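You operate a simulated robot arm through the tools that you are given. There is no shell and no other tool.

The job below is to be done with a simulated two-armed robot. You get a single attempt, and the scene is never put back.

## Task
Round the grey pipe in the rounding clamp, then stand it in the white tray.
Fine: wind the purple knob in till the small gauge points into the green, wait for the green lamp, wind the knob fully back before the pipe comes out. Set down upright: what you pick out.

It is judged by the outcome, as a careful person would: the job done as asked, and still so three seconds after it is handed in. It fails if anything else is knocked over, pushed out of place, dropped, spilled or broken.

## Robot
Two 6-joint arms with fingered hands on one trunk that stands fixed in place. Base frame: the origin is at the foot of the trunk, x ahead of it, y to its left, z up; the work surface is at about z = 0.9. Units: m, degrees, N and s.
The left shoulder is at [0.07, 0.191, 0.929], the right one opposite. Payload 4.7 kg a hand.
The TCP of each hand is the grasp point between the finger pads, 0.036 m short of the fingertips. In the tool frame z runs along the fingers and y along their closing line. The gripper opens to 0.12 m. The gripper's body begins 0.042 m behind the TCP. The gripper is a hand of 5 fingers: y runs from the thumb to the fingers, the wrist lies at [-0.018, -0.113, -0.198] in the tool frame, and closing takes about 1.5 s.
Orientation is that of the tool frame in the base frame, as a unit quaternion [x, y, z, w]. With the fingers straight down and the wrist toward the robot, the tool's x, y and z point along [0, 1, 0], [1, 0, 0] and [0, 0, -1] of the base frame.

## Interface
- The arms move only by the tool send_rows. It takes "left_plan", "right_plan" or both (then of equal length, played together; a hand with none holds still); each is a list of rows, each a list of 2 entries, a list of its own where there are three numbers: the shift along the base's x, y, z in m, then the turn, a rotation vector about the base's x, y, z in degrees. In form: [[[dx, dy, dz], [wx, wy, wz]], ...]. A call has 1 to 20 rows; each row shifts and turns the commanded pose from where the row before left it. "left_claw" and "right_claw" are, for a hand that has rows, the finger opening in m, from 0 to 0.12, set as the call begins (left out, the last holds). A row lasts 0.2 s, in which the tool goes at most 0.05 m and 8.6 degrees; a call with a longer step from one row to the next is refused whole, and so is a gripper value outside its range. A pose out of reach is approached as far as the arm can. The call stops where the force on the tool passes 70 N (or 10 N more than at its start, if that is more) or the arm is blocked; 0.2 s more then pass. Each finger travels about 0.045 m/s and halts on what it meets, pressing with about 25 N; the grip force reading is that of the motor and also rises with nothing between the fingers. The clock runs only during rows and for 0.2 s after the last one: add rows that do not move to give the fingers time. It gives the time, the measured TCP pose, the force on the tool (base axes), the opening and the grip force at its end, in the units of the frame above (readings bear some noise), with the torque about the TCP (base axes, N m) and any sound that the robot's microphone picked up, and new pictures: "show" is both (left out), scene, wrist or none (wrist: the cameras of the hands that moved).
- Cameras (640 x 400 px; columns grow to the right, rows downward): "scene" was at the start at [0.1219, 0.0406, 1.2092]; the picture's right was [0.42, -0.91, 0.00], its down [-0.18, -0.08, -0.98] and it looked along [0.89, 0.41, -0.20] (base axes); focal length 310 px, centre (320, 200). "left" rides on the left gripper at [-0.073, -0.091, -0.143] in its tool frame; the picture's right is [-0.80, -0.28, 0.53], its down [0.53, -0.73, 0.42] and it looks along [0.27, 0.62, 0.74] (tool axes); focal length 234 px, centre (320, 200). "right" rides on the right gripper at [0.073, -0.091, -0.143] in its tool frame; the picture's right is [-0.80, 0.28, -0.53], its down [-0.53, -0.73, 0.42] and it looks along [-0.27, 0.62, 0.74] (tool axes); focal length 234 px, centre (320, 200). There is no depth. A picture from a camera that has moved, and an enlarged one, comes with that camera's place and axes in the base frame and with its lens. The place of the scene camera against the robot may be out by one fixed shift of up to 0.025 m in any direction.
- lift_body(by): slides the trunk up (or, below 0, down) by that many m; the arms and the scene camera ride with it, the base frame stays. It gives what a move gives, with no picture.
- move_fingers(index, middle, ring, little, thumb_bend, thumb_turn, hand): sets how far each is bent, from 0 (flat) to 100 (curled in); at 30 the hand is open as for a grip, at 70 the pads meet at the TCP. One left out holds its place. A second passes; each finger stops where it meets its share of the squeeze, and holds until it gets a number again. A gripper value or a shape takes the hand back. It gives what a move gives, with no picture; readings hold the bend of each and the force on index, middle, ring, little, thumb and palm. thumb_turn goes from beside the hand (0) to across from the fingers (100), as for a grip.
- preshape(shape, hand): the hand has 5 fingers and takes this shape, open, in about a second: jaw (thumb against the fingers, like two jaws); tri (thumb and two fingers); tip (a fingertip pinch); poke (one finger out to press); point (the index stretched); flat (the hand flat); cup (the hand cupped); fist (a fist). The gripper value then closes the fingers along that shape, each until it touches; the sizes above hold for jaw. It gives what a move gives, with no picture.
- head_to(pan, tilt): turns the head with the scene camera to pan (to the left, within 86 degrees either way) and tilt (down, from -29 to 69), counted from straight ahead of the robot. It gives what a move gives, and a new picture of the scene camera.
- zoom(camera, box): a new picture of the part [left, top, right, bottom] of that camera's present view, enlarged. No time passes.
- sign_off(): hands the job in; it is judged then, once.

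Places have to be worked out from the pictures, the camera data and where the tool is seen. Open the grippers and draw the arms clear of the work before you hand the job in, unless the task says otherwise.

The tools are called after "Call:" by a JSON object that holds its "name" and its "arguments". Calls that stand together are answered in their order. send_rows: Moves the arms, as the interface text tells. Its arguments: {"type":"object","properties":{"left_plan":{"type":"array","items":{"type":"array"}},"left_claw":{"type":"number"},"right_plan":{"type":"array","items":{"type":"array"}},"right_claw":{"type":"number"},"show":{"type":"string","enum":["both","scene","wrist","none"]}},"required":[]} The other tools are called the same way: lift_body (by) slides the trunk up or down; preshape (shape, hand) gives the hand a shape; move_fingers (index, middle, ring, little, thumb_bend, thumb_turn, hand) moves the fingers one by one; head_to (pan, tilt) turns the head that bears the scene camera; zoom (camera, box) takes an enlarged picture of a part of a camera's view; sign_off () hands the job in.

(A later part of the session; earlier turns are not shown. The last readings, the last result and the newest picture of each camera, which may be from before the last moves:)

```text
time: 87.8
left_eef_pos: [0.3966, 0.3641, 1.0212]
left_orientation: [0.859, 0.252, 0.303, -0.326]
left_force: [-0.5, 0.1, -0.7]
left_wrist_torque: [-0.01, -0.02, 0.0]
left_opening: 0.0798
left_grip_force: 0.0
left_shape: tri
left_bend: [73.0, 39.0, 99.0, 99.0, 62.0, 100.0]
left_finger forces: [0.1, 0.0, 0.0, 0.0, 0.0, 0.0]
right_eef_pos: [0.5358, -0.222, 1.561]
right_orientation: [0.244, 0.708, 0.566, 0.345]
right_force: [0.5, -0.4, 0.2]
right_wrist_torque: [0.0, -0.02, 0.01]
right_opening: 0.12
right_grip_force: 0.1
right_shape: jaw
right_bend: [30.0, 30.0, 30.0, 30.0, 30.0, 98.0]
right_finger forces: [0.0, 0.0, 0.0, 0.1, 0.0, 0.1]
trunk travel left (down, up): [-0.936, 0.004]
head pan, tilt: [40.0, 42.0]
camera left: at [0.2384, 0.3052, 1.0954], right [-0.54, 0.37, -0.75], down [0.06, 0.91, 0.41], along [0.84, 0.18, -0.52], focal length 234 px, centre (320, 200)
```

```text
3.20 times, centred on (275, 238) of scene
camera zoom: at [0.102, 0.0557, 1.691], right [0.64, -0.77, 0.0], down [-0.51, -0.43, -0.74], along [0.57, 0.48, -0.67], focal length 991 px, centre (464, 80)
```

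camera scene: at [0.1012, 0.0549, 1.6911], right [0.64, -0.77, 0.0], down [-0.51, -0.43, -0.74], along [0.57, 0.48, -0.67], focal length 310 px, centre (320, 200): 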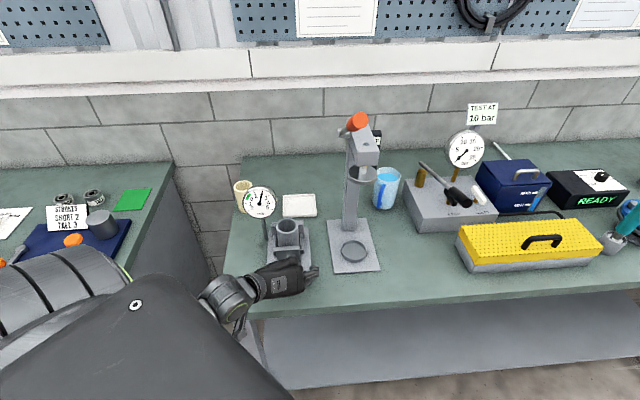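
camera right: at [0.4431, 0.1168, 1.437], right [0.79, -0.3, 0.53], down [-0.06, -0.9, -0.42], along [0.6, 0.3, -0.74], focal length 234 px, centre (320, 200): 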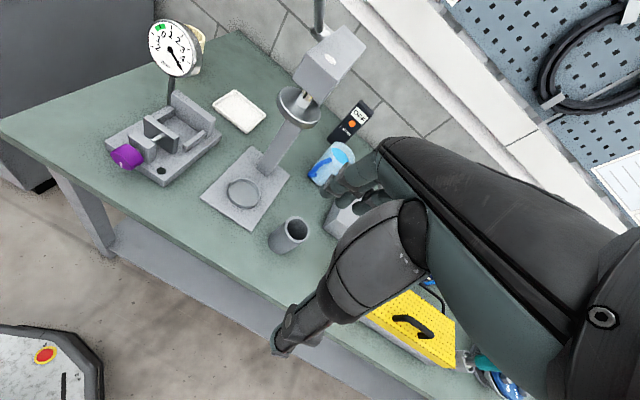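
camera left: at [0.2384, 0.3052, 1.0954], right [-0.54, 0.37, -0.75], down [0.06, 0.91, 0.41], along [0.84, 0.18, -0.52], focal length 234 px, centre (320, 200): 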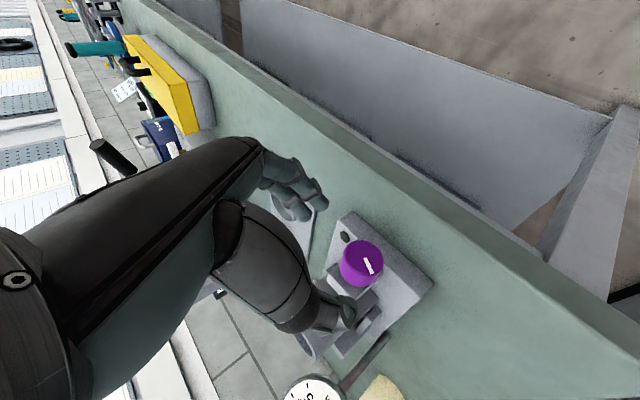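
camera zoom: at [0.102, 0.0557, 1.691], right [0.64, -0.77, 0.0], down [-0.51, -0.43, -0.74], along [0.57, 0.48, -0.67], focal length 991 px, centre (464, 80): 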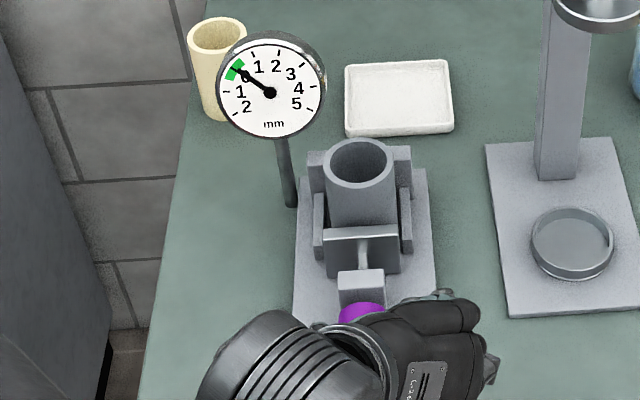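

From here the wrist camera sees the lamp beside the knob; I'll enlarge it and wait with still rows until it turns green.

Call:
{"name": "zoom", "arguments": {"camera": "left", "box": [310, 200, 450, 320]}}

Call:
{"name": "send_rows", "arguments": {"left_plan": [[[0, 0, 0], [0, 0, 0]], [[0, 0, 0], [0, 0, 0]], [[0, 0, 0], [0, 0, 0]], [[0, 0, 0], [0, 0, 0]], [[0, 0, 0], [0, 0, 0]], [[0, 0, 0], [0, 0, 0]], [[0, 0, 0], [0, 0, 0]], [[0, 0, 0], [0, 0, 0]], [[0, 0, 0], [0, 0, 0]], [[0, 0, 0], [0, 0, 0]], [[0, 0, 0], [0, 0, 0]], [[0, 0, 0], [0, 0, 0]], [[0, 0, 0], [0, 0, 0]], [[0, 0, 0], [0, 0, 0]], [[0, 0, 0], [0, 0, 0]], [[0, 0, 0], [0, 0, 0]], [[0, 0, 0], [0, 0, 0]], [[0, 0, 0], [0, 0, 0]], [[0, 0, 0], [0, 0, 0]], [[0, 0, 0], [0, 0, 0]]], "show": "none"}}

Call:
{"name": "zoom", "arguments": {"camera": "left", "box": [310, 200, 450, 320]}}

```text
3.33 times, centred on (380, 260) of left
camera zoom: at [0.2384, 0.3052, 1.0954], right [-0.54, 0.37, -0.75], down [0.06, 0.91, 0.41], along [0.84, 0.18, -0.52], focal length 781 px, centre (120, 0)
```

zoom: 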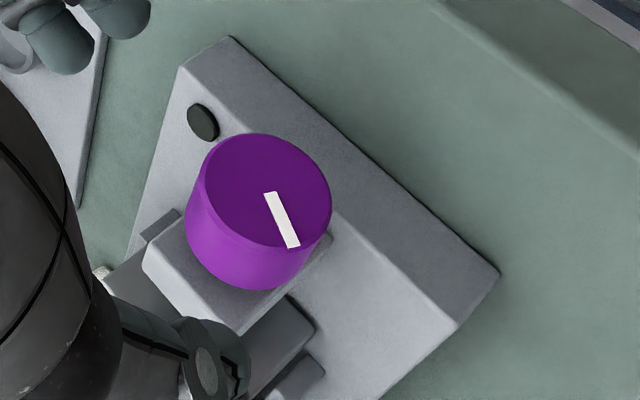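

```text
time: 92.0
left_eef_pos: [0.3978, 0.3642, 1.0205]
left_orientation: [0.859, 0.252, 0.304, -0.326]
left_force: [-0.9, -0.8, 0.6]
left_wrist_torque: [0.04, -0.01, -0.03]
left_opening: 0.0796
left_grip_force: 0.0
left_shape: tri
left_bend: [73.0, 39.0, 99.0, 99.0, 62.0, 100.0]
left_finger forces: [0.0, 0.0, 0.0, 0.0, 0.0, 0.1]
right_eef_pos: [0.5359, -0.2229, 1.5624]
right_orientation: [0.245, 0.707, 0.566, 0.345]
right_force: [1.0, -0.3, 0.3]
right_wrist_torque: [-0.02, 0.01, -0.01]
right_opening: 0.1199
right_grip_force: 0.0
right_shape: jaw
right_bend: [30.0, 30.0, 30.0, 30.0, 30.0, 98.0]
right_finger forces: [0.1, 0.0, 0.0, 0.1, 0.0, 0.0]
trunk travel left (down, up): [-0.936, 0.004]
head pan, tilt: [40.0, 42.0]
```

```text
3.33 times, centred on (380, 260) of left
camera zoom: at [0.2381, 0.3049, 1.0955], right [-0.54, 0.37, -0.75], down [0.06, 0.91, 0.41], along [0.84, 0.18, -0.51], focal length 781 px, centre (120, 0)
```

zoom: 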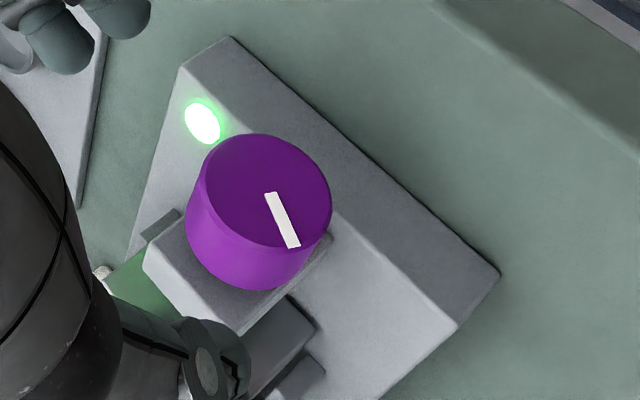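

The lamp is green. Now I'll wind the knob back: advance onto the knob again at about +22°, close, and turn anticlockwise.

Call:
{"name": "send_rows", "arguments": {"left_plan": [[[0.00725, 0.0133, -0.01198], [0.354, 0.354, 0]], [[0.00725, 0.0133, -0.01198], [0.354, 0.354, 0]], [[0.00725, 0.0133, -0.01198], [0.354, 0.354, 0]], [[0.00725, 0.0133, -0.01198], [0.354, 0.354, 0]], [[0, 0, 0], [0, 0, 0]]], "left_claw": 0.075, "show": "wrist"}}

Call:
{"name": "zoom", "arguments": {"camera": "left", "box": [250, 150, 410, 370]}}

Call:
{"name": "zoom", "arguments": {"camera": "scene", "box": [235, 175, 285, 220]}}

```text
time: 93.2
left_eef_pos: [0.4254, 0.4182, 0.9734]
left_orientation: [0.858, 0.243, 0.297, -0.34]
left_force: [-0.1, 0.3, -0.4]
left_wrist_torque: [0.03, -0.03, 0.01]
left_opening: 0.0753
left_grip_force: 0.0
left_shape: tri
left_bend: [73.0, 40.0, 99.0, 99.0, 64.0, 100.0]
left_finger forces: [0.0, 0.1, 0.0, 0.0, 0.1, 0.0]
right_eef_pos: [0.5364, -0.223, 1.5618]
right_orientation: [0.244, 0.708, 0.566, 0.345]
right_force: [0.4, 0.5, 0.3]
right_wrist_torque: [0.01, -0.02, 0.04]
right_opening: 0.1199
right_grip_force: 0.1
right_shape: jaw
right_bend: [30.0, 30.0, 30.0, 30.0, 30.0, 98.0]
right_finger forces: [0.0, 0.0, 0.1, 0.0, 0.1, 0.0]
trunk travel left (down, up): [-0.936, 0.004]
head pan, tilt: [40.0, 42.0]
camera left: at [0.2693, 0.3554, 1.0502], right [-0.56, 0.39, -0.73], down [0.07, 0.9, 0.43], along [0.83, 0.19, -0.53], focal length 234 px, centre (320, 200)
```

left: 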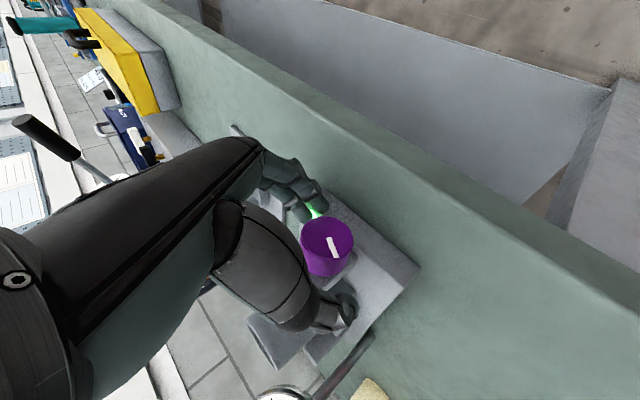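

```text
1.82 times, centred on (330, 260) of left
camera zoom: at [0.2693, 0.3554, 1.0502], right [-0.56, 0.39, -0.73], down [0.07, 0.9, 0.43], along [0.83, 0.19, -0.53], focal length 426 px, centre (302, 91)
```

zoom: 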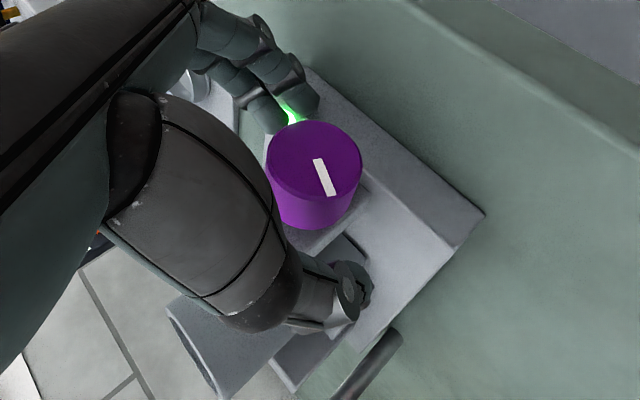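

```text
8.89 times, centred on (260, 198) of scene
camera zoom: at [0.1012, 0.0547, 1.6911], right [0.64, -0.77, 0.0], down [-0.51, -0.43, -0.74], along [0.57, 0.48, -0.67], focal length 2753 px, centre (853, 222)
```

zoom: 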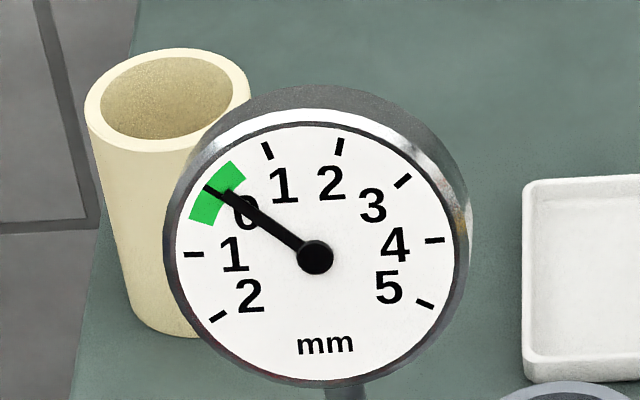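

Aligned as before. Closing and unwinding 40° anticlockwise.

Call:
{"name": "send_rows", "arguments": {"left_plan": [[[0, 0, 0], [0, 0, 0]], [[0, 0, 0], [0, 0, 0]], [[0, 0, 0], [0, 0, 0]], [[0, 0, 0], [0, 0, 0]], [[0, 0, 0], [0, 0, 0]], [[-0.00145, 0.00145, 0.00057], [-5.657, -5.657, 0]], [[-0.00149, 0.00149, 0.00027], [-5.657, -5.657, 0]], [[-0.00151, 0.00151, -2e-05], [-5.657, -5.657, 0]], [[-0.00149, 0.00149, -0.00032], [-5.657, -5.657, 0]], [[-0.00144, 0.00144, -0.0006], [-5.657, -5.657, 0]], [[0, 0, 0], [0, 0, 0]]], "left_claw": 0.02, "show": "wrist"}}

Call:
{"name": "zoom", "arguments": {"camera": "left", "box": [250, 150, 410, 370]}}

Call:
{"name": "zoom", "arguments": {"camera": "scene", "box": [220, 175, 330, 300]}}

```text
time: 95.7
left_eef_pos: [0.4187, 0.4244, 0.9722]
left_orientation: [0.817, 0.383, 0.427, -0.052]
left_force: [3.5, 2.4, -0.5]
left_wrist_torque: [0.0, 0.04, 0.18]
left_opening: 0.0333
left_grip_force: 24.5
left_shape: tri
left_bend: [74.0, 55.0, 100.0, 100.0, 74.0, 100.0]
left_finger forces: [11.6, 15.2, 0.0, 0.0, 22.8, 0.0]
right_eef_pos: [0.5365, -0.2217, 1.5624]
right_orientation: [0.244, 0.708, 0.566, 0.345]
right_force: [-0.8, 0.1, -0.3]
right_wrist_torque: [-0.01, 0.01, -0.02]
right_opening: 0.1195
right_grip_force: 0.0
right_shape: jaw
right_bend: [30.0, 30.0, 30.0, 30.0, 30.0, 98.0]
right_finger forces: [0.0, 0.0, 0.0, 0.0, 0.0, 0.1]
trunk travel left (down, up): [-0.936, 0.004]
head pan, tilt: [40.0, 42.0]
camera left: at [0.2385, 0.3863, 0.9882], right [-0.12, -0.05, -0.99], down [-0.03, 1.0, -0.05], along [0.99, 0.03, -0.12], focal length 234 px, centre (320, 200)
```

left: 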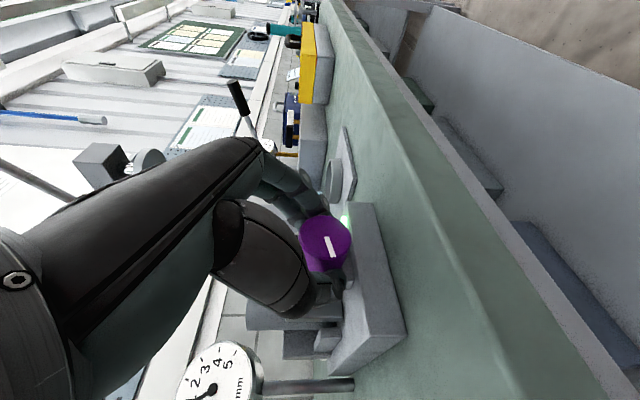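

```text
1.82 times, centred on (330, 260) of left
camera zoom: at [0.2385, 0.3863, 0.9882], right [-0.12, -0.05, -0.99], down [-0.03, 1.0, -0.05], along [0.99, 0.03, -0.12], focal length 426 px, centre (302, 91)
```

zoom: 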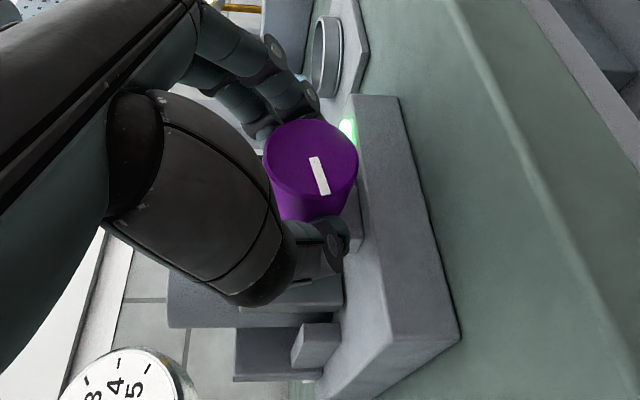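

```text
3.20 times, centred on (275, 238) of scene
camera zoom: at [0.1022, 0.0553, 1.691], right [0.64, -0.77, 0.0], down [-0.51, -0.43, -0.74], along [0.57, 0.48, -0.67], focal length 991 px, centre (464, 80)
```

zoom: 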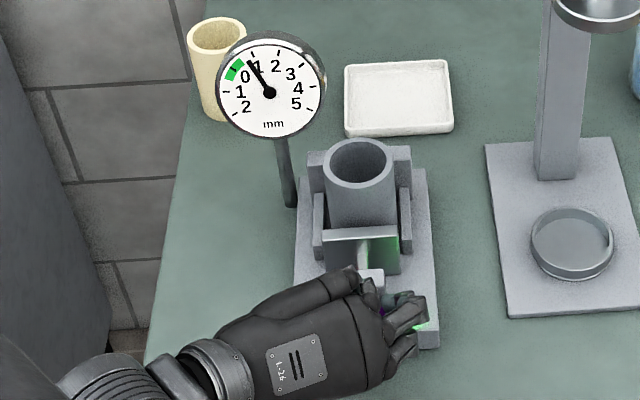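

The knob is coming back (gauge about 0.7 mm, lamp still lit). Opening and returning the hand clockwise for the next unwinding stroke.

Call:
{"name": "send_rows", "arguments": {"left_plan": [[[0, 0, 0], [0, 0, 0]], [[0, 0, 0], [0, 0, 0]], [[0, 0, 0], [0, 0, 0]], [[0.00144, -0.00144, 0.0006], [5.657, 5.657, 0]], [[0.00149, -0.00149, 0.00032], [5.657, 5.657, 0]], [[0.00151, -0.00151, 2e-05], [5.657, 5.657, 0]], [[0.00149, -0.00149, -0.00027], [5.657, 5.657, 0]], [[0.00145, -0.00145, -0.00057], [5.657, 5.657, 0]], [[0, 0, 0], [0, 0, 0]]], "left_claw": 0.072, "show": "none"}}

Call:
{"name": "send_rows", "arguments": {"left_plan": [[[0, 0, 0], [0, 0, 0]], [[0, 0, 0], [0, 0, 0]], [[0, 0, 0], [0, 0, 0]], [[0, 0, 0], [0, 0, 0]], [[0, 0, 0], [0, 0, 0]], [[-0.00145, 0.00145, 0.00057], [-5.657, -5.657, 0]], [[-0.00149, 0.00149, 0.00027], [-5.657, -5.657, 0]], [[-0.00151, 0.00151, -2e-05], [-5.657, -5.657, 0]], [[-0.00149, 0.00149, -0.00032], [-5.657, -5.657, 0]], [[-0.00144, 0.00144, -0.0006], [-5.657, -5.657, 0]], [[0, 0, 0], [0, 0, 0]]], "left_claw": 0.02, "show": "wrist"}}

Call:
{"name": "zoom", "arguments": {"camera": "left", "box": [250, 150, 410, 370]}}

Call:
{"name": "zoom", "arguments": {"camera": "scene", "box": [220, 175, 330, 300]}}

```text
time: 97.7
left_eef_pos: [0.4252, 0.4181, 0.9728]
left_orientation: [0.859, 0.243, 0.295, -0.341]
left_force: [-0.3, 0.0, -0.5]
left_wrist_torque: [0.02, 0.01, -0.02]
left_opening: 0.0716
left_grip_force: 0.0
left_shape: tri
left_bend: [74.0, 41.0, 99.0, 99.0, 66.0, 100.0]
left_finger forces: [0.1, 0.1, 0.1, 0.1, 0.1, 0.0]
right_eef_pos: [0.5356, -0.2221, 1.5627]
right_orientation: [0.244, 0.708, 0.566, 0.345]
right_force: [0.3, -0.2, -0.1]
right_wrist_torque: [-0.01, -0.03, -0.03]
right_opening: 0.1199
right_grip_force: 0.1
right_shape: jaw
right_bend: [30.0, 30.0, 30.0, 30.0, 30.0, 98.0]
right_finger forces: [0.0, 0.0, 0.0, 0.0, 0.0, 0.0]
trunk travel left (down, up): [-0.936, 0.004]
head pan, tilt: [40.0, 42.0]
```

```text
time: 100.0
left_eef_pos: [0.419, 0.4245, 0.9731]
left_orientation: [0.817, 0.383, 0.427, -0.053]
left_force: [-0.5, -0.5, 3.3]
left_wrist_torque: [-0.02, 0.06, 0.12]
left_opening: 0.0342
left_grip_force: 25.2
left_shape: tri
left_bend: [74.0, 55.0, 100.0, 100.0, 75.0, 100.0]
left_finger forces: [11.9, 14.2, 0.0, 0.1, 23.5, 0.0]
right_eef_pos: [0.5357, -0.2232, 1.5626]
right_orientation: [0.245, 0.707, 0.566, 0.346]
right_force: [0.1, -0.5, 0.2]
right_wrist_torque: [-0.04, -0.02, 0.01]
right_opening: 0.12
right_grip_force: 0.0
right_shape: jaw
right_bend: [30.0, 30.0, 30.0, 30.0, 30.0, 98.0]
right_finger forces: [0.0, 0.0, 0.0, 0.0, 0.1, 0.1]
trunk travel left (down, up): [-0.936, 0.004]
head pan, tilt: [40.0, 42.0]
camera left: at [0.2387, 0.3864, 0.988], right [-0.12, -0.05, -0.99], down [-0.03, 1.0, -0.05], along [0.99, 0.03, -0.12], focal length 234 px, centre (320, 200)
```

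left: 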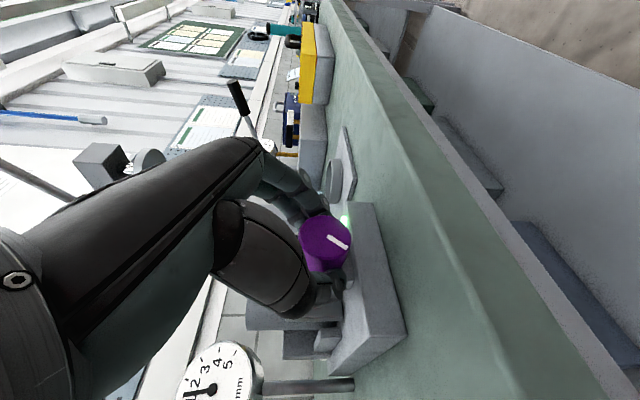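

```text
1.82 times, centred on (330, 260) of left
camera zoom: at [0.2387, 0.3864, 0.988], right [-0.12, -0.05, -0.99], down [-0.03, 1.0, -0.05], along [0.99, 0.03, -0.12], focal length 426 px, centre (302, 91)
```

zoom: 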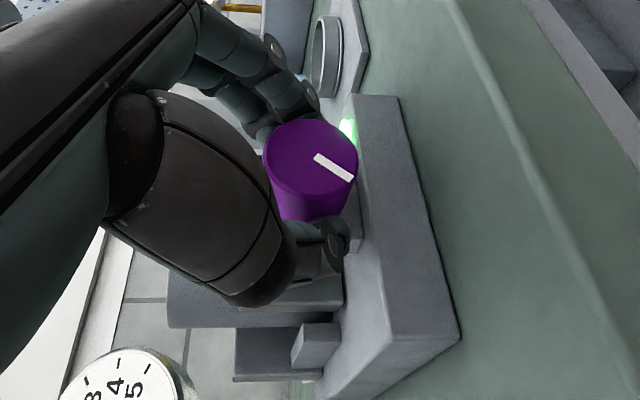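

```text
3.20 times, centred on (275, 238) of scene
camera zoom: at [0.1014, 0.0546, 1.6911], right [0.64, -0.77, 0.0], down [-0.51, -0.43, -0.74], along [0.57, 0.48, -0.67], focal length 991 px, centre (464, 80)
```

zoom: 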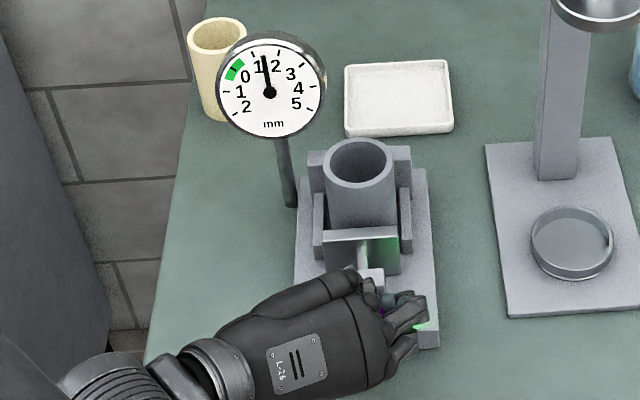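

About 80° unwound (gauge about 1.4 mm). Repeating the return and unwinding stroke.

Call:
{"name": "send_rows", "arguments": {"left_plan": [[[0, 0, 0], [0, 0, 0]], [[0, 0, 0], [0, 0, 0]], [[0, 0, 0], [0, 0, 0]], [[0.00144, -0.00144, 0.0006], [5.657, 5.657, 0]], [[0.00149, -0.00149, 0.00032], [5.657, 5.657, 0]], [[0.00151, -0.00151, 2e-05], [5.657, 5.657, 0]], [[0.00149, -0.00149, -0.00027], [5.657, 5.657, 0]], [[0.00145, -0.00145, -0.00057], [5.657, 5.657, 0]], [[0, 0, 0], [0, 0, 0]]], "left_claw": 0.072, "show": "none"}}

Call:
{"name": "send_rows", "arguments": {"left_plan": [[[0, 0, 0], [0, 0, 0]], [[0, 0, 0], [0, 0, 0]], [[0, 0, 0], [0, 0, 0]], [[0, 0, 0], [0, 0, 0]], [[0, 0, 0], [0, 0, 0]], [[-0.00145, 0.00145, 0.00057], [-5.657, -5.657, 0]], [[-0.00149, 0.00149, 0.00027], [-5.657, -5.657, 0]], [[-0.00151, 0.00151, -2e-05], [-5.657, -5.657, 0]], [[-0.00149, 0.00149, -0.00032], [-5.657, -5.657, 0]], [[0, 0, 0], [0, 0, 0]]], "left_claw": 0.02, "show": "wrist"}}

Call:
{"name": "zoom", "arguments": {"camera": "left", "box": [250, 150, 410, 370]}}

Call:
{"name": "zoom", "arguments": {"camera": "scene", "box": [220, 175, 330, 300]}}

```text
time: 102.0
left_eef_pos: [0.4252, 0.4176, 0.9723]
left_orientation: [0.858, 0.244, 0.295, -0.341]
left_force: [0.3, 0.2, 0.0]
left_wrist_torque: [-0.02, 0.04, 0.03]
left_opening: 0.0718
left_grip_force: 0.0
left_shape: tri
left_bend: [74.0, 41.0, 99.0, 99.0, 66.0, 100.0]
left_finger forces: [0.0, 0.0, 0.0, 0.0, 0.0, 0.0]
right_eef_pos: [0.5352, -0.2224, 1.5617]
right_orientation: [0.244, 0.708, 0.566, 0.345]
right_force: [1.0, 0.8, -0.4]
right_wrist_torque: [-0.02, 0.0, -0.01]
right_opening: 0.1201
right_grip_force: 0.0
right_shape: jaw
right_bend: [30.0, 30.0, 30.0, 30.0, 30.0, 98.0]
right_finger forces: [0.0, 0.1, 0.0, 0.1, 0.0, 0.0]
trunk travel left (down, up): [-0.936, 0.004]
head pan, tilt: [40.0, 42.0]
```

```text
time: 104.2
left_eef_pos: [0.4208, 0.4237, 0.9732]
left_orientation: [0.834, 0.358, 0.405, -0.111]
left_force: [2.7, 4.4, 2.3]
left_wrist_torque: [0.08, -0.11, 0.19]
left_opening: 0.0338
left_grip_force: 25.1
left_shape: tri
left_bend: [74.0, 55.0, 100.0, 100.0, 74.0, 100.0]
left_finger forces: [11.5, 12.4, 0.0, 0.0, 23.8, 0.1]
right_eef_pos: [0.5364, -0.2226, 1.5616]
right_orientation: [0.245, 0.707, 0.567, 0.345]
right_force: [-0.3, 0.1, 0.2]
right_wrist_torque: [0.0, 0.01, -0.02]
right_opening: 0.1197
right_grip_force: 0.1
right_shape: jaw
right_bend: [30.0, 30.0, 30.0, 30.0, 30.0, 98.0]
right_finger forces: [0.0, 0.0, 0.0, 0.1, 0.1, 0.0]
trunk travel left (down, up): [-0.936, 0.004]
head pan, tilt: [40.0, 42.0]
camera left: at [0.2422, 0.3828, 1.0026], right [-0.21, 0.04, -0.98], down [-0.03, 1.0, 0.05], along [0.98, 0.04, -0.21], focal length 234 px, centre (320, 200)
```

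left: 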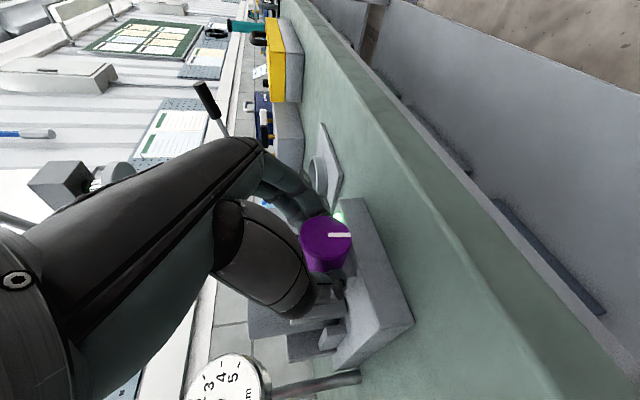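

```text
1.82 times, centred on (330, 260) of left
camera zoom: at [0.2422, 0.3828, 1.0026], right [-0.21, 0.04, -0.98], down [-0.03, 1.0, 0.05], along [0.98, 0.04, -0.21], focal length 426 px, centre (302, 91)
```

zoom: 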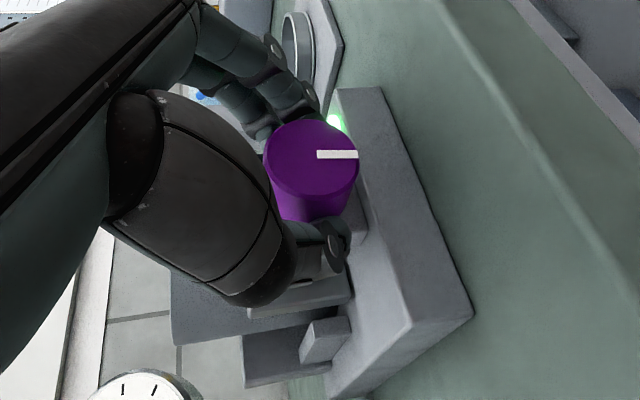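

```text
3.20 times, centred on (275, 238) of scene
camera zoom: at [0.1021, 0.0552, 1.691], right [0.64, -0.77, 0.0], down [-0.51, -0.43, -0.74], along [0.57, 0.48, -0.67], focal length 991 px, centre (464, 80)
```

zoom: 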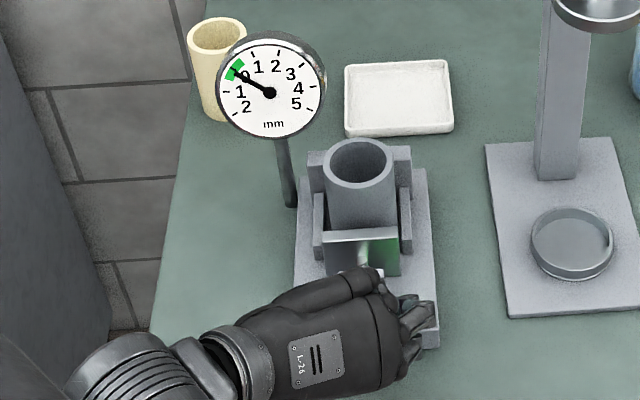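

The gauge has dropped to 0: the jaw is off the pipe and it now reads the pipe as round. The white mark looks to be back at its starting angle, so I'll try a bit further anticlockwise to find out whether the knob is at its stop.

Call:
{"name": "send_rows", "arguments": {"left_plan": [[[-0.00144, 0.00144, -0.0006], [-5.657, -5.657, 0]], [[0, 0, 0], [0, 0, 0]]], "show": "wrist"}}

Call:
{"name": "zoom", "arguments": {"camera": "left", "box": [250, 150, 410, 370]}}

Call:
{"name": "zoom", "arguments": {"camera": "scene", "box": [220, 175, 330, 300]}}

```text
time: 104.8
left_eef_pos: [0.4183, 0.4251, 0.9724]
left_orientation: [0.818, 0.383, 0.426, -0.053]
left_force: [3.8, 4.5, 0.7]
left_wrist_torque: [0.14, 0.15, 0.21]
left_opening: 0.0333
left_grip_force: 25.0
left_shape: tri
left_bend: [74.0, 55.0, 100.0, 100.0, 75.0, 100.0]
left_finger forces: [12.0, 14.3, 0.0, 0.0, 24.2, 0.0]
right_eef_pos: [0.5364, -0.2227, 1.5623]
right_orientation: [0.245, 0.707, 0.566, 0.345]
right_force: [-0.4, 0.2, 0.6]
right_wrist_torque: [-0.01, -0.01, 0.02]
right_opening: 0.1198
right_grip_force: 0.2
right_shape: jaw
right_bend: [30.0, 30.0, 30.0, 30.0, 30.0, 98.0]
right_finger forces: [0.1, 0.1, 0.0, 0.0, 0.1, 0.0]
trunk travel left (down, up): [-0.936, 0.004]
head pan, tilt: [40.0, 42.0]
camera left: at [0.2384, 0.3864, 0.9881], right [-0.12, -0.05, -0.99], down [-0.03, 1.0, -0.05], along [0.99, 0.03, -0.12], focal length 234 px, centre (320, 200)
```

left: 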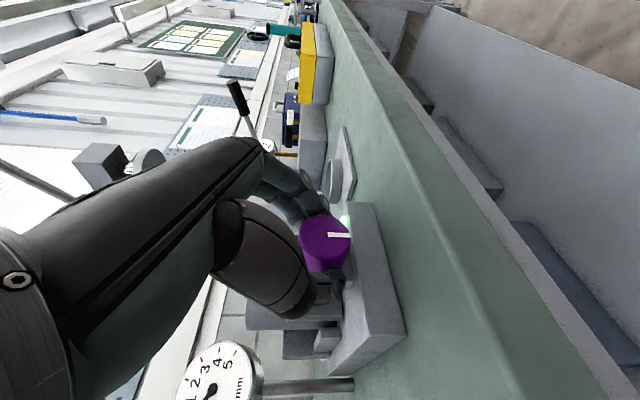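

```text
1.82 times, centred on (330, 260) of left
camera zoom: at [0.2384, 0.3864, 0.9881], right [-0.12, -0.05, -0.99], down [-0.03, 1.0, -0.05], along [0.99, 0.03, -0.12], focal length 426 px, centre (302, 91)
```

zoom: 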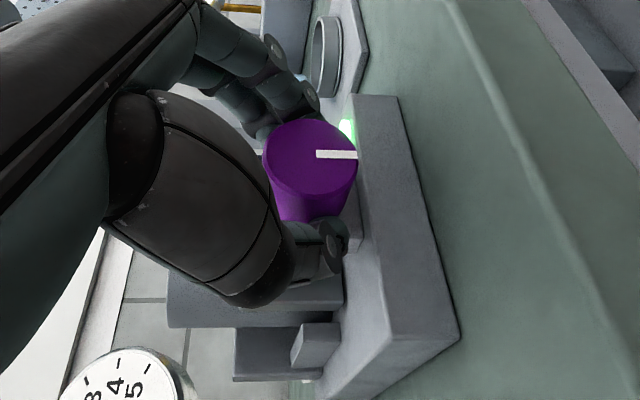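

```text
3.20 times, centred on (275, 238) of scene
camera zoom: at [0.1022, 0.0552, 1.691], right [0.64, -0.77, 0.0], down [-0.51, -0.43, -0.74], along [0.57, 0.48, -0.67], focal length 991 px, centre (464, 80)
```

zoom: 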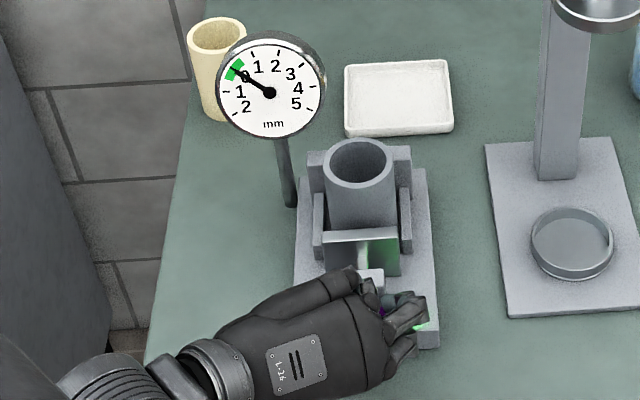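

The knob still turns freely with little torque, so it isn't at a stop yet. "Fully back" means to the end, so I'll do another unwinding stroke.

Call:
{"name": "send_rows", "arguments": {"left_plan": [[[0, 0, 0], [0, 0, 0]], [[0, 0, 0], [0, 0, 0]], [[0, 0, 0], [0, 0, 0]], [[0.00144, -0.00144, 0.0006], [5.657, 5.657, 0]], [[0.00149, -0.00149, 0.00032], [5.657, 5.657, 0]], [[0.00151, -0.00151, 2e-05], [5.657, 5.657, 0]], [[0.00149, -0.00149, -0.00027], [5.657, 5.657, 0]], [[0.00145, -0.00145, -0.00057], [5.657, 5.657, 0]], [[0, 0, 0], [0, 0, 0]]], "left_claw": 0.072, "show": "wrist"}}

Call:
{"name": "send_rows", "arguments": {"left_plan": [[[0, 0, 0], [0, 0, 0]], [[0, 0, 0], [0, 0, 0]], [[0, 0, 0], [0, 0, 0]], [[0, 0, 0], [0, 0, 0]], [[0, 0, 0], [0, 0, 0]], [[-0.00145, 0.00145, 0.00057], [-5.657, -5.657, 0]], [[-0.00149, 0.00149, 0.00027], [-5.657, -5.657, 0]], [[-0.00151, 0.00151, -2e-05], [-5.657, -5.657, 0]], [[-0.00149, 0.00149, -0.00032], [-5.657, -5.657, 0]], [[0, 0, 0], [0, 0, 0]]], "left_claw": 0.02, "show": "wrist"}}

Call:
{"name": "zoom", "arguments": {"camera": "left", "box": [250, 150, 410, 370]}}

Call:
{"name": "zoom", "arguments": {"camera": "scene", "box": [220, 175, 330, 300]}}

```text
time: 106.8
left_eef_pos: [0.4251, 0.4175, 0.9742]
left_orientation: [0.858, 0.243, 0.296, -0.341]
left_force: [-0.2, 1.4, -0.1]
left_wrist_torque: [-0.02, 0.03, -0.02]
left_opening: 0.0717
left_grip_force: 0.1
left_shape: tri
left_bend: [74.0, 41.0, 99.0, 99.0, 66.0, 100.0]
left_finger forces: [0.0, 0.1, 0.0, 0.0, 0.0, 0.1]
right_eef_pos: [0.5355, -0.2232, 1.5624]
right_orientation: [0.245, 0.707, 0.567, 0.345]
right_force: [0.0, -0.2, 0.2]
right_wrist_torque: [-0.02, -0.02, 0.02]
right_opening: 0.12
right_grip_force: 0.0
right_shape: jaw
right_bend: [30.0, 30.0, 30.0, 30.0, 30.0, 98.0]
right_finger forces: [0.0, 0.0, 0.0, 0.1, 0.1, 0.0]
trunk travel left (down, up): [-0.936, 0.004]
head pan, tilt: [40.0, 42.0]
camera left: at [0.2686, 0.3562, 1.0505], right [-0.56, 0.39, -0.73], down [0.07, 0.9, 0.43], along [0.82, 0.19, -0.53], focal length 234 px, centre (320, 200)
```

left: 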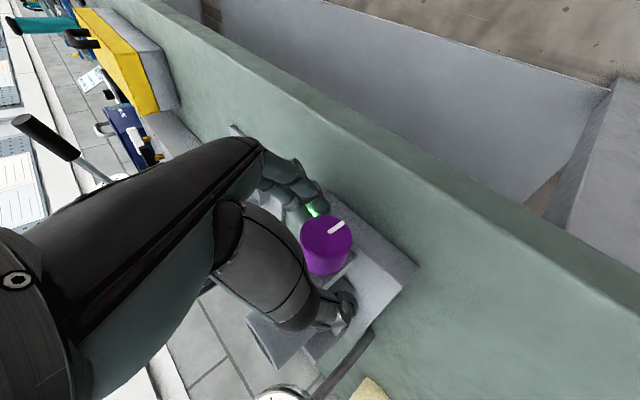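

```text
time: 109.0
left_eef_pos: [0.4174, 0.4236, 0.9731]
left_orientation: [0.834, 0.359, 0.403, -0.113]
left_force: [-12.8, 3.8, -6.7]
left_wrist_torque: [0.76, 0.81, 0.89]
left_opening: 0.0341
left_grip_force: 25.3
left_shape: tri
left_bend: [73.0, 55.0, 100.0, 100.0, 76.0, 100.0]
left_finger forces: [18.7, 12.7, 0.1, 0.0, 34.6, 0.0]
right_eef_pos: [0.5347, -0.2223, 1.5627]
right_orientation: [0.244, 0.708, 0.565, 0.347]
right_force: [0.3, -0.7, -0.3]
right_wrist_torque: [-0.02, -0.02, 0.0]
right_opening: 0.12
right_grip_force: 0.0
right_shape: jaw
right_bend: [30.0, 30.0, 30.0, 30.0, 30.0, 98.0]
right_finger forces: [0.0, 0.0, 0.0, 0.0, 0.0, 0.0]
trunk travel left (down, up): [-0.936, 0.004]
head pan, tilt: [40.0, 42.0]
camera left: at [0.2396, 0.384, 1.0028], right [-0.22, 0.04, -0.98], down [-0.03, 1.0, 0.05], along [0.98, 0.04, -0.22], focal length 234 px, centre (320, 200)
```

left: 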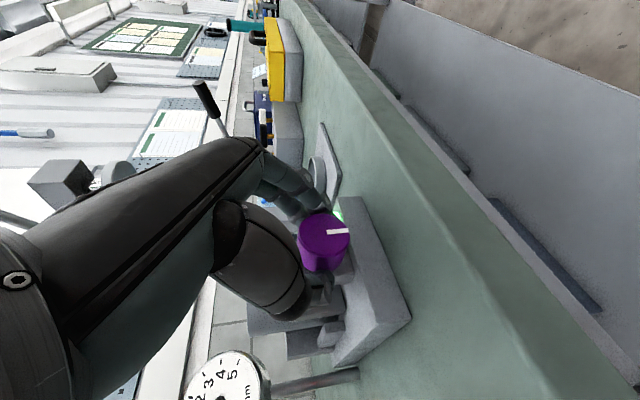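

```text
1.82 times, centred on (330, 260) of left
camera zoom: at [0.2396, 0.384, 1.0028], right [-0.22, 0.04, -0.98], down [-0.03, 1.0, 0.05], along [0.98, 0.04, -0.22], focal length 426 px, centre (302, 91)
```

zoom: 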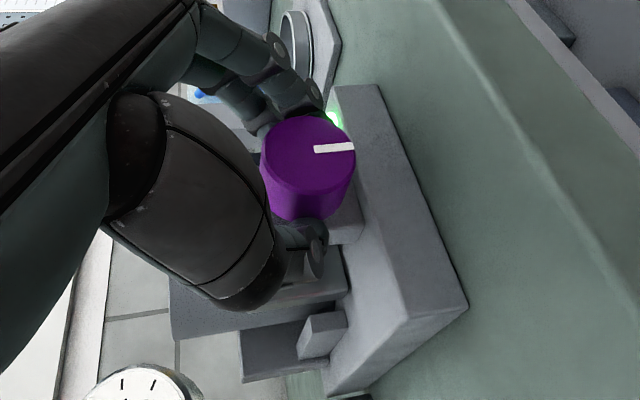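

```text
3.20 times, centred on (275, 238) of scene
camera zoom: at [0.0998, 0.056, 1.6911], right [0.64, -0.77, 0.0], down [-0.51, -0.43, -0.74], along [0.57, 0.48, -0.67], focal length 991 px, centre (464, 80)
```

zoom: 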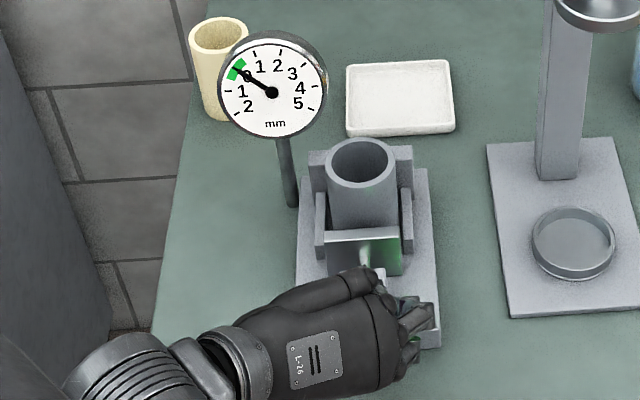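

The torque rose and the grip slipped, with the mark no longer following: the knob is at its stop, fully back, and the gauge reads 0. Releasing the knob and backing the hand away.

Call:
{"name": "send_rows", "arguments": {"left_plan": [[[0, 0, 0], [0, 0, 0]], [[0, 0, 0], [0, 0, 0]], [[0, 0, 0], [0, 0, 0]], [[0, 0, 0], [0, 0, 0]], [[0, 0, 0], [0, 0, 0]], [[-0.0125, -0.0093, 0.0127], [0, 0, 0]], [[-0.0125, -0.0093, 0.0127], [0, 0, 0]], [[-0.0125, -0.0093, 0.0127], [0, 0, 0]], [[0, 0, 0], [0, 0, 0]]], "left_claw": 0.09, "show": "wrist"}}

Call:
{"name": "zoom", "arguments": {"camera": "left", "box": [250, 150, 450, 370]}}

Call:
{"name": "zoom", "arguments": {"camera": "scene", "box": [220, 175, 330, 300]}}

```text
time: 111.0
left_eef_pos: [0.3817, 0.3958, 1.0136]
left_orientation: [0.834, 0.358, 0.404, -0.113]
left_force: [0.1, -0.1, -0.4]
left_wrist_torque: [-0.01, -0.01, 0.01]
left_opening: 0.0896
left_grip_force: 0.0
left_shape: tri
left_bend: [26.0, 36.0, 99.0, 99.0, 56.0, 99.0]
left_finger forces: [0.0, 0.1, 0.0, 0.0, 0.0, 0.0]
right_eef_pos: [0.5363, -0.2222, 1.5616]
right_orientation: [0.245, 0.707, 0.566, 0.345]
right_force: [-0.8, 0.0, 0.2]
right_wrist_torque: [0.02, 0.04, -0.02]
right_opening: 0.1201
right_grip_force: 0.1
right_shape: jaw
right_bend: [30.0, 30.0, 30.0, 30.0, 30.0, 98.0]
right_finger forces: [0.0, 0.1, 0.0, 0.0, 0.1, 0.0]
trunk travel left (down, up): [-0.936, 0.004]
head pan, tilt: [40.0, 42.0]
camera left: at [0.2038, 0.3564, 1.0422], right [-0.21, 0.04, -0.98], down [-0.03, 1.0, 0.05], along [0.98, 0.04, -0.21], focal length 234 px, centre (320, 200)
```

left: 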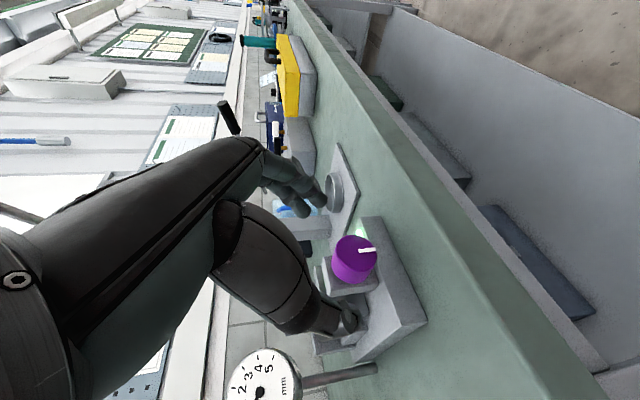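

```text
1.82 times, centred on (350, 260) of left
camera zoom: at [0.2038, 0.3564, 1.0422], right [-0.21, 0.04, -0.98], down [-0.03, 1.0, 0.05], along [0.98, 0.04, -0.21], focal length 426 px, centre (266, 91)
```

zoom: 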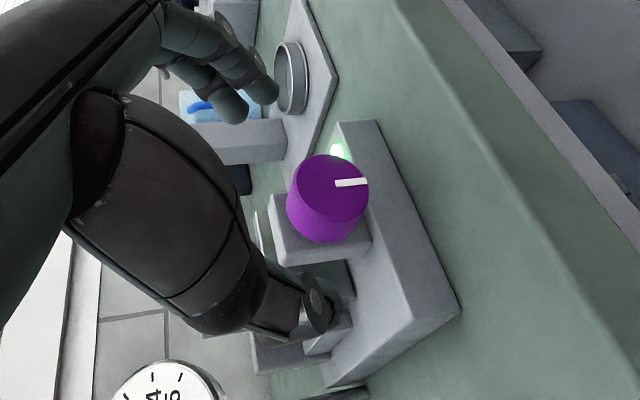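

```text
3.20 times, centred on (275, 238) of scene
camera zoom: at [0.1013, 0.0553, 1.691], right [0.64, -0.77, 0.0], down [-0.51, -0.43, -0.74], along [0.57, 0.48, -0.67], focal length 991 px, centre (464, 80)
```

zoom: 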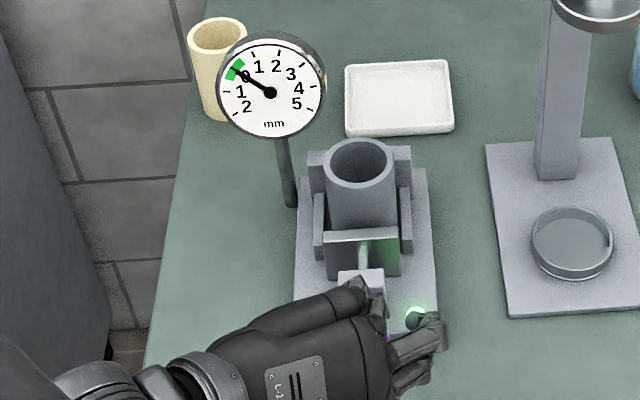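

Released, gauge at 0 and lamp still green. I'll lift the hand clear of the knob and start undoing the tilt to get back to a straight-down grasp.

Call:
{"name": "send_rows", "arguments": {"left_plan": [[[0.01, 0.007, 0.03], [2.357, 2.357, 0]], [[0.022, 0.017, 0.03], [2.357, 2.357, 0]], [[0.029, 0.022, 0.025], [2.357, 2.357, 0]], [[0.006, 0.0104, 0.0198], [0, 0, 7.5]], [[0.006, 0.0104, 0.0198], [0, 0, 7.5]], [[0.006, 0.0104, 0.0198], [0, 0, 7.5]], [[0.006, 0.0104, 0.0198], [0, 0, 7.5]], [[0.006, 0.0104, 0.0198], [0, 0, 7.5]], [[0.006, 0.0104, 0.0198], [0, 0, 7.5]]], "show": "both", "left_claw": 0.1}}

Call:
{"name": "zoom", "arguments": {"camera": "scene", "box": [220, 175, 330, 300]}}

```text
time: 113.0
left_eef_pos: [0.4832, 0.5072, 1.2108]
left_orientation: [0.659, 0.626, 0.274, -0.315]
left_force: [0.1, 0.3, 0.3]
left_wrist_torque: [-0.01, 0.01, -0.01]
left_opening: 0.0998
left_grip_force: 0.1
left_shape: tri
left_bend: [26.0, 34.0, 99.0, 99.0, 49.0, 99.0]
left_finger forces: [0.1, 0.0, 0.1, 0.1, 0.0, 0.1]
left hand out of reach, approached as far as the arm can: row 9
right_eef_pos: [0.5373, -0.2218, 1.5616]
right_orientation: [0.244, 0.708, 0.567, 0.343]
right_force: [0.0, 0.0, 0.4]
right_wrist_torque: [-0.01, -0.01, -0.01]
right_opening: 0.1198
right_grip_force: 0.0
right_shape: jaw
right_bend: [30.0, 30.0, 30.0, 30.0, 30.0, 98.0]
right_finger forces: [0.0, 0.0, 0.1, 0.0, 0.0, 0.0]
trunk travel left (down, up): [-0.936, 0.004]
head pan, tilt: [40.0, 42.0]
camera scene: at [0.1033, 0.0552, 1.6909], right [0.64, -0.77, 0.0], down [-0.51, -0.43, -0.74], along [0.57, 0.48, -0.67], focal length 310 px, centre (320, 200)
camera left: at [0.3926, 0.352, 1.2562], right [-0.35, -0.12, -0.93], down [-0.71, 0.68, 0.18], along [0.61, 0.72, -0.32], focal length 234 px, centre (320, 200)
```

scene: 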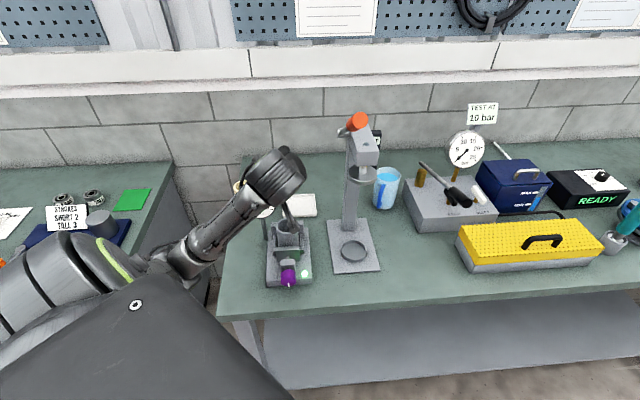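
left: 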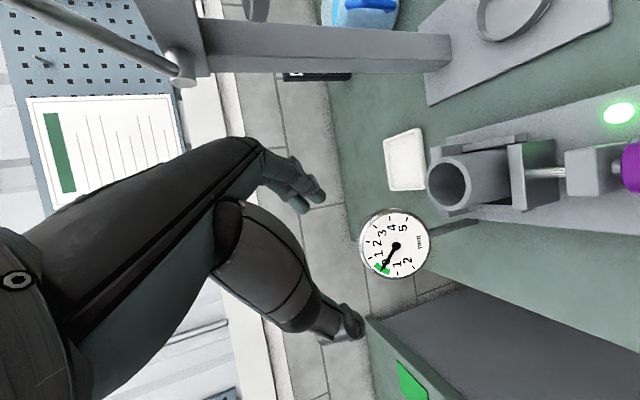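

```text
3.20 times, centred on (275, 238) of scene
camera zoom: at [0.1033, 0.0552, 1.6909], right [0.64, -0.77, 0.0], down [-0.51, -0.43, -0.74], along [0.57, 0.48, -0.67], focal length 991 px, centre (464, 80)
```

zoom: 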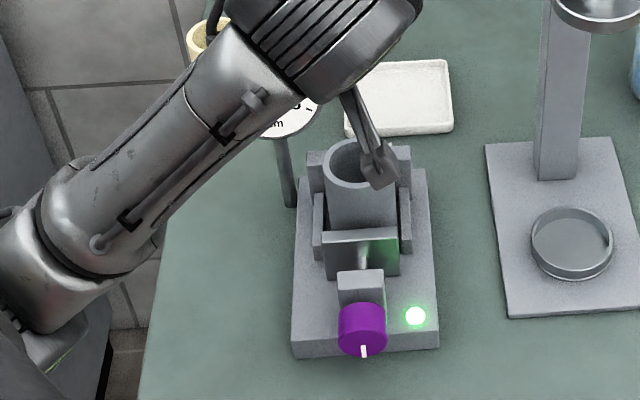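

The knob's mark is pointing straight down as at the start, the lamp is green and the gauge reads 0. Switching the hand back to the full jaw shape and levelling it to straight down above the pipe.

Call:
{"name": "preshape", "arguments": {"hand": "left", "shape": "jaw"}}

Call:
{"name": "send_rows", "arguments": {"left_plan": [[[0.0036, 0.0013, -0.002], [-8.22, 0, 0]], [[0.0036, 0.0013, -0.002], [-8.22, 0, 0]], [[0.0036, 0.0013, -0.002], [-8.22, 0, 0]], [[0.0036, 0.0013, -0.002], [-8.22, 0, 0]], [[0.0036, 0.0013, -0.002], [-8.22, 0, 0]], [[0.0036, 0.0013, -0.002], [-8.22, 0, 0]], [[0, 0, 0], [0, -1.9, 3.8]], [[0, 0, 0], [0, 0, 0]]], "show": "both"}}

```text
time: 114.0
left_eef_pos: [0.4817, 0.5064, 1.2092]
left_orientation: [0.66, 0.625, 0.275, -0.313]
left_force: [-0.1, 1.1, 0.2]
left_wrist_torque: [0.01, -0.01, -0.01]
left_opening: 0.1199
left_grip_force: 0.0
left_shape: jaw
left_bend: [30.0, 30.0, 30.0, 30.0, 30.0, 98.0]
left_finger forces: [0.1, 0.0, 0.0, 0.0, 0.0, 0.1]
right_eef_pos: [0.5357, -0.2223, 1.5627]
right_orientation: [0.245, 0.707, 0.566, 0.345]
right_force: [1.3, 0.3, 0.4]
right_wrist_torque: [0.0, -0.02, -0.01]
right_opening: 0.12
right_grip_force: 0.0
right_shape: jaw
right_bend: [30.0, 30.0, 30.0, 30.0, 30.0, 98.0]
right_finger forces: [0.0, 0.1, 0.1, 0.0, 0.1, 0.0]
trunk travel left (down, up): [-0.936, 0.004]
head pan, tilt: [40.0, 42.0]
```

```text
time: 115.8
left_eef_pos: [0.5035, 0.514, 1.1988]
left_orientation: [0.707, 0.707, 0.0, 0.001]
left_force: [0.3, -0.5, -0.2]
left_wrist_torque: [-0.05, 0.02, -0.01]
left_opening: 0.1199
left_grip_force: 0.0
left_shape: jaw
left_bend: [30.0, 30.0, 30.0, 30.0, 30.0, 98.0]
left_finger forces: [0.1, 0.0, 0.0, 0.0, 0.0, 0.1]
right_eef_pos: [0.5352, -0.2222, 1.5624]
right_orientation: [0.245, 0.708, 0.566, 0.345]
right_force: [0.6, 0.1, 0.3]
right_wrist_torque: [-0.01, -0.01, 0.03]
right_opening: 0.12
right_grip_force: 0.0
right_shape: jaw
right_bend: [30.0, 30.0, 30.0, 30.0, 30.0, 98.0]
right_finger forces: [0.0, 0.1, 0.0, 0.0, 0.0, 0.0]
trunk travel left (down, up): [-0.936, 0.004]
head pan, tilt: [40.0, 42.0]
camera scene: at [0.1015, 0.055, 1.691], right [0.64, -0.77, 0.0], down [-0.51, -0.43, -0.74], along [0.57, 0.48, -0.67], focal length 310 px, centre (320, 200)
camera left: at [0.4117, 0.442, 1.3431], right [-0.28, -0.8, -0.52], down [-0.73, 0.53, -0.43], along [0.62, 0.26, -0.74], focal length 234 px, centre (320, 200)
```

scene: 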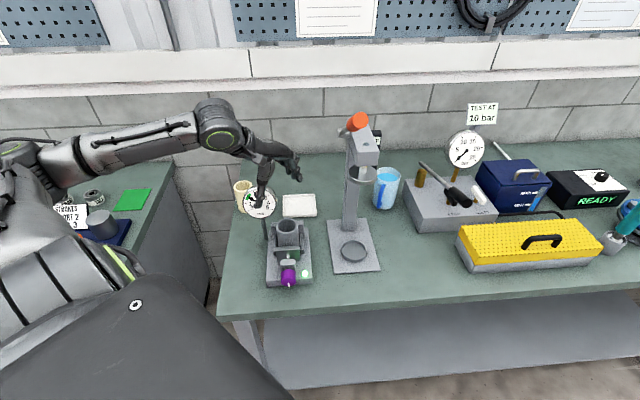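
left: 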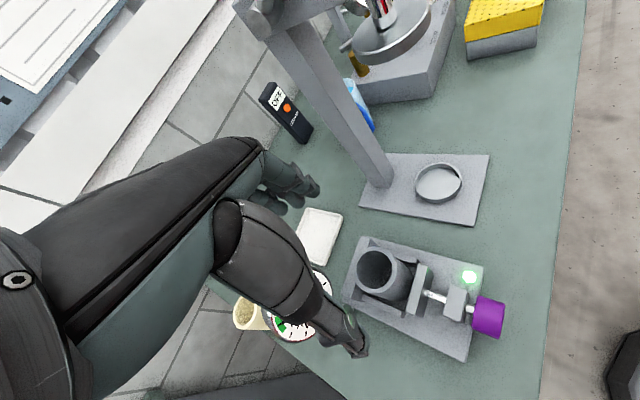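

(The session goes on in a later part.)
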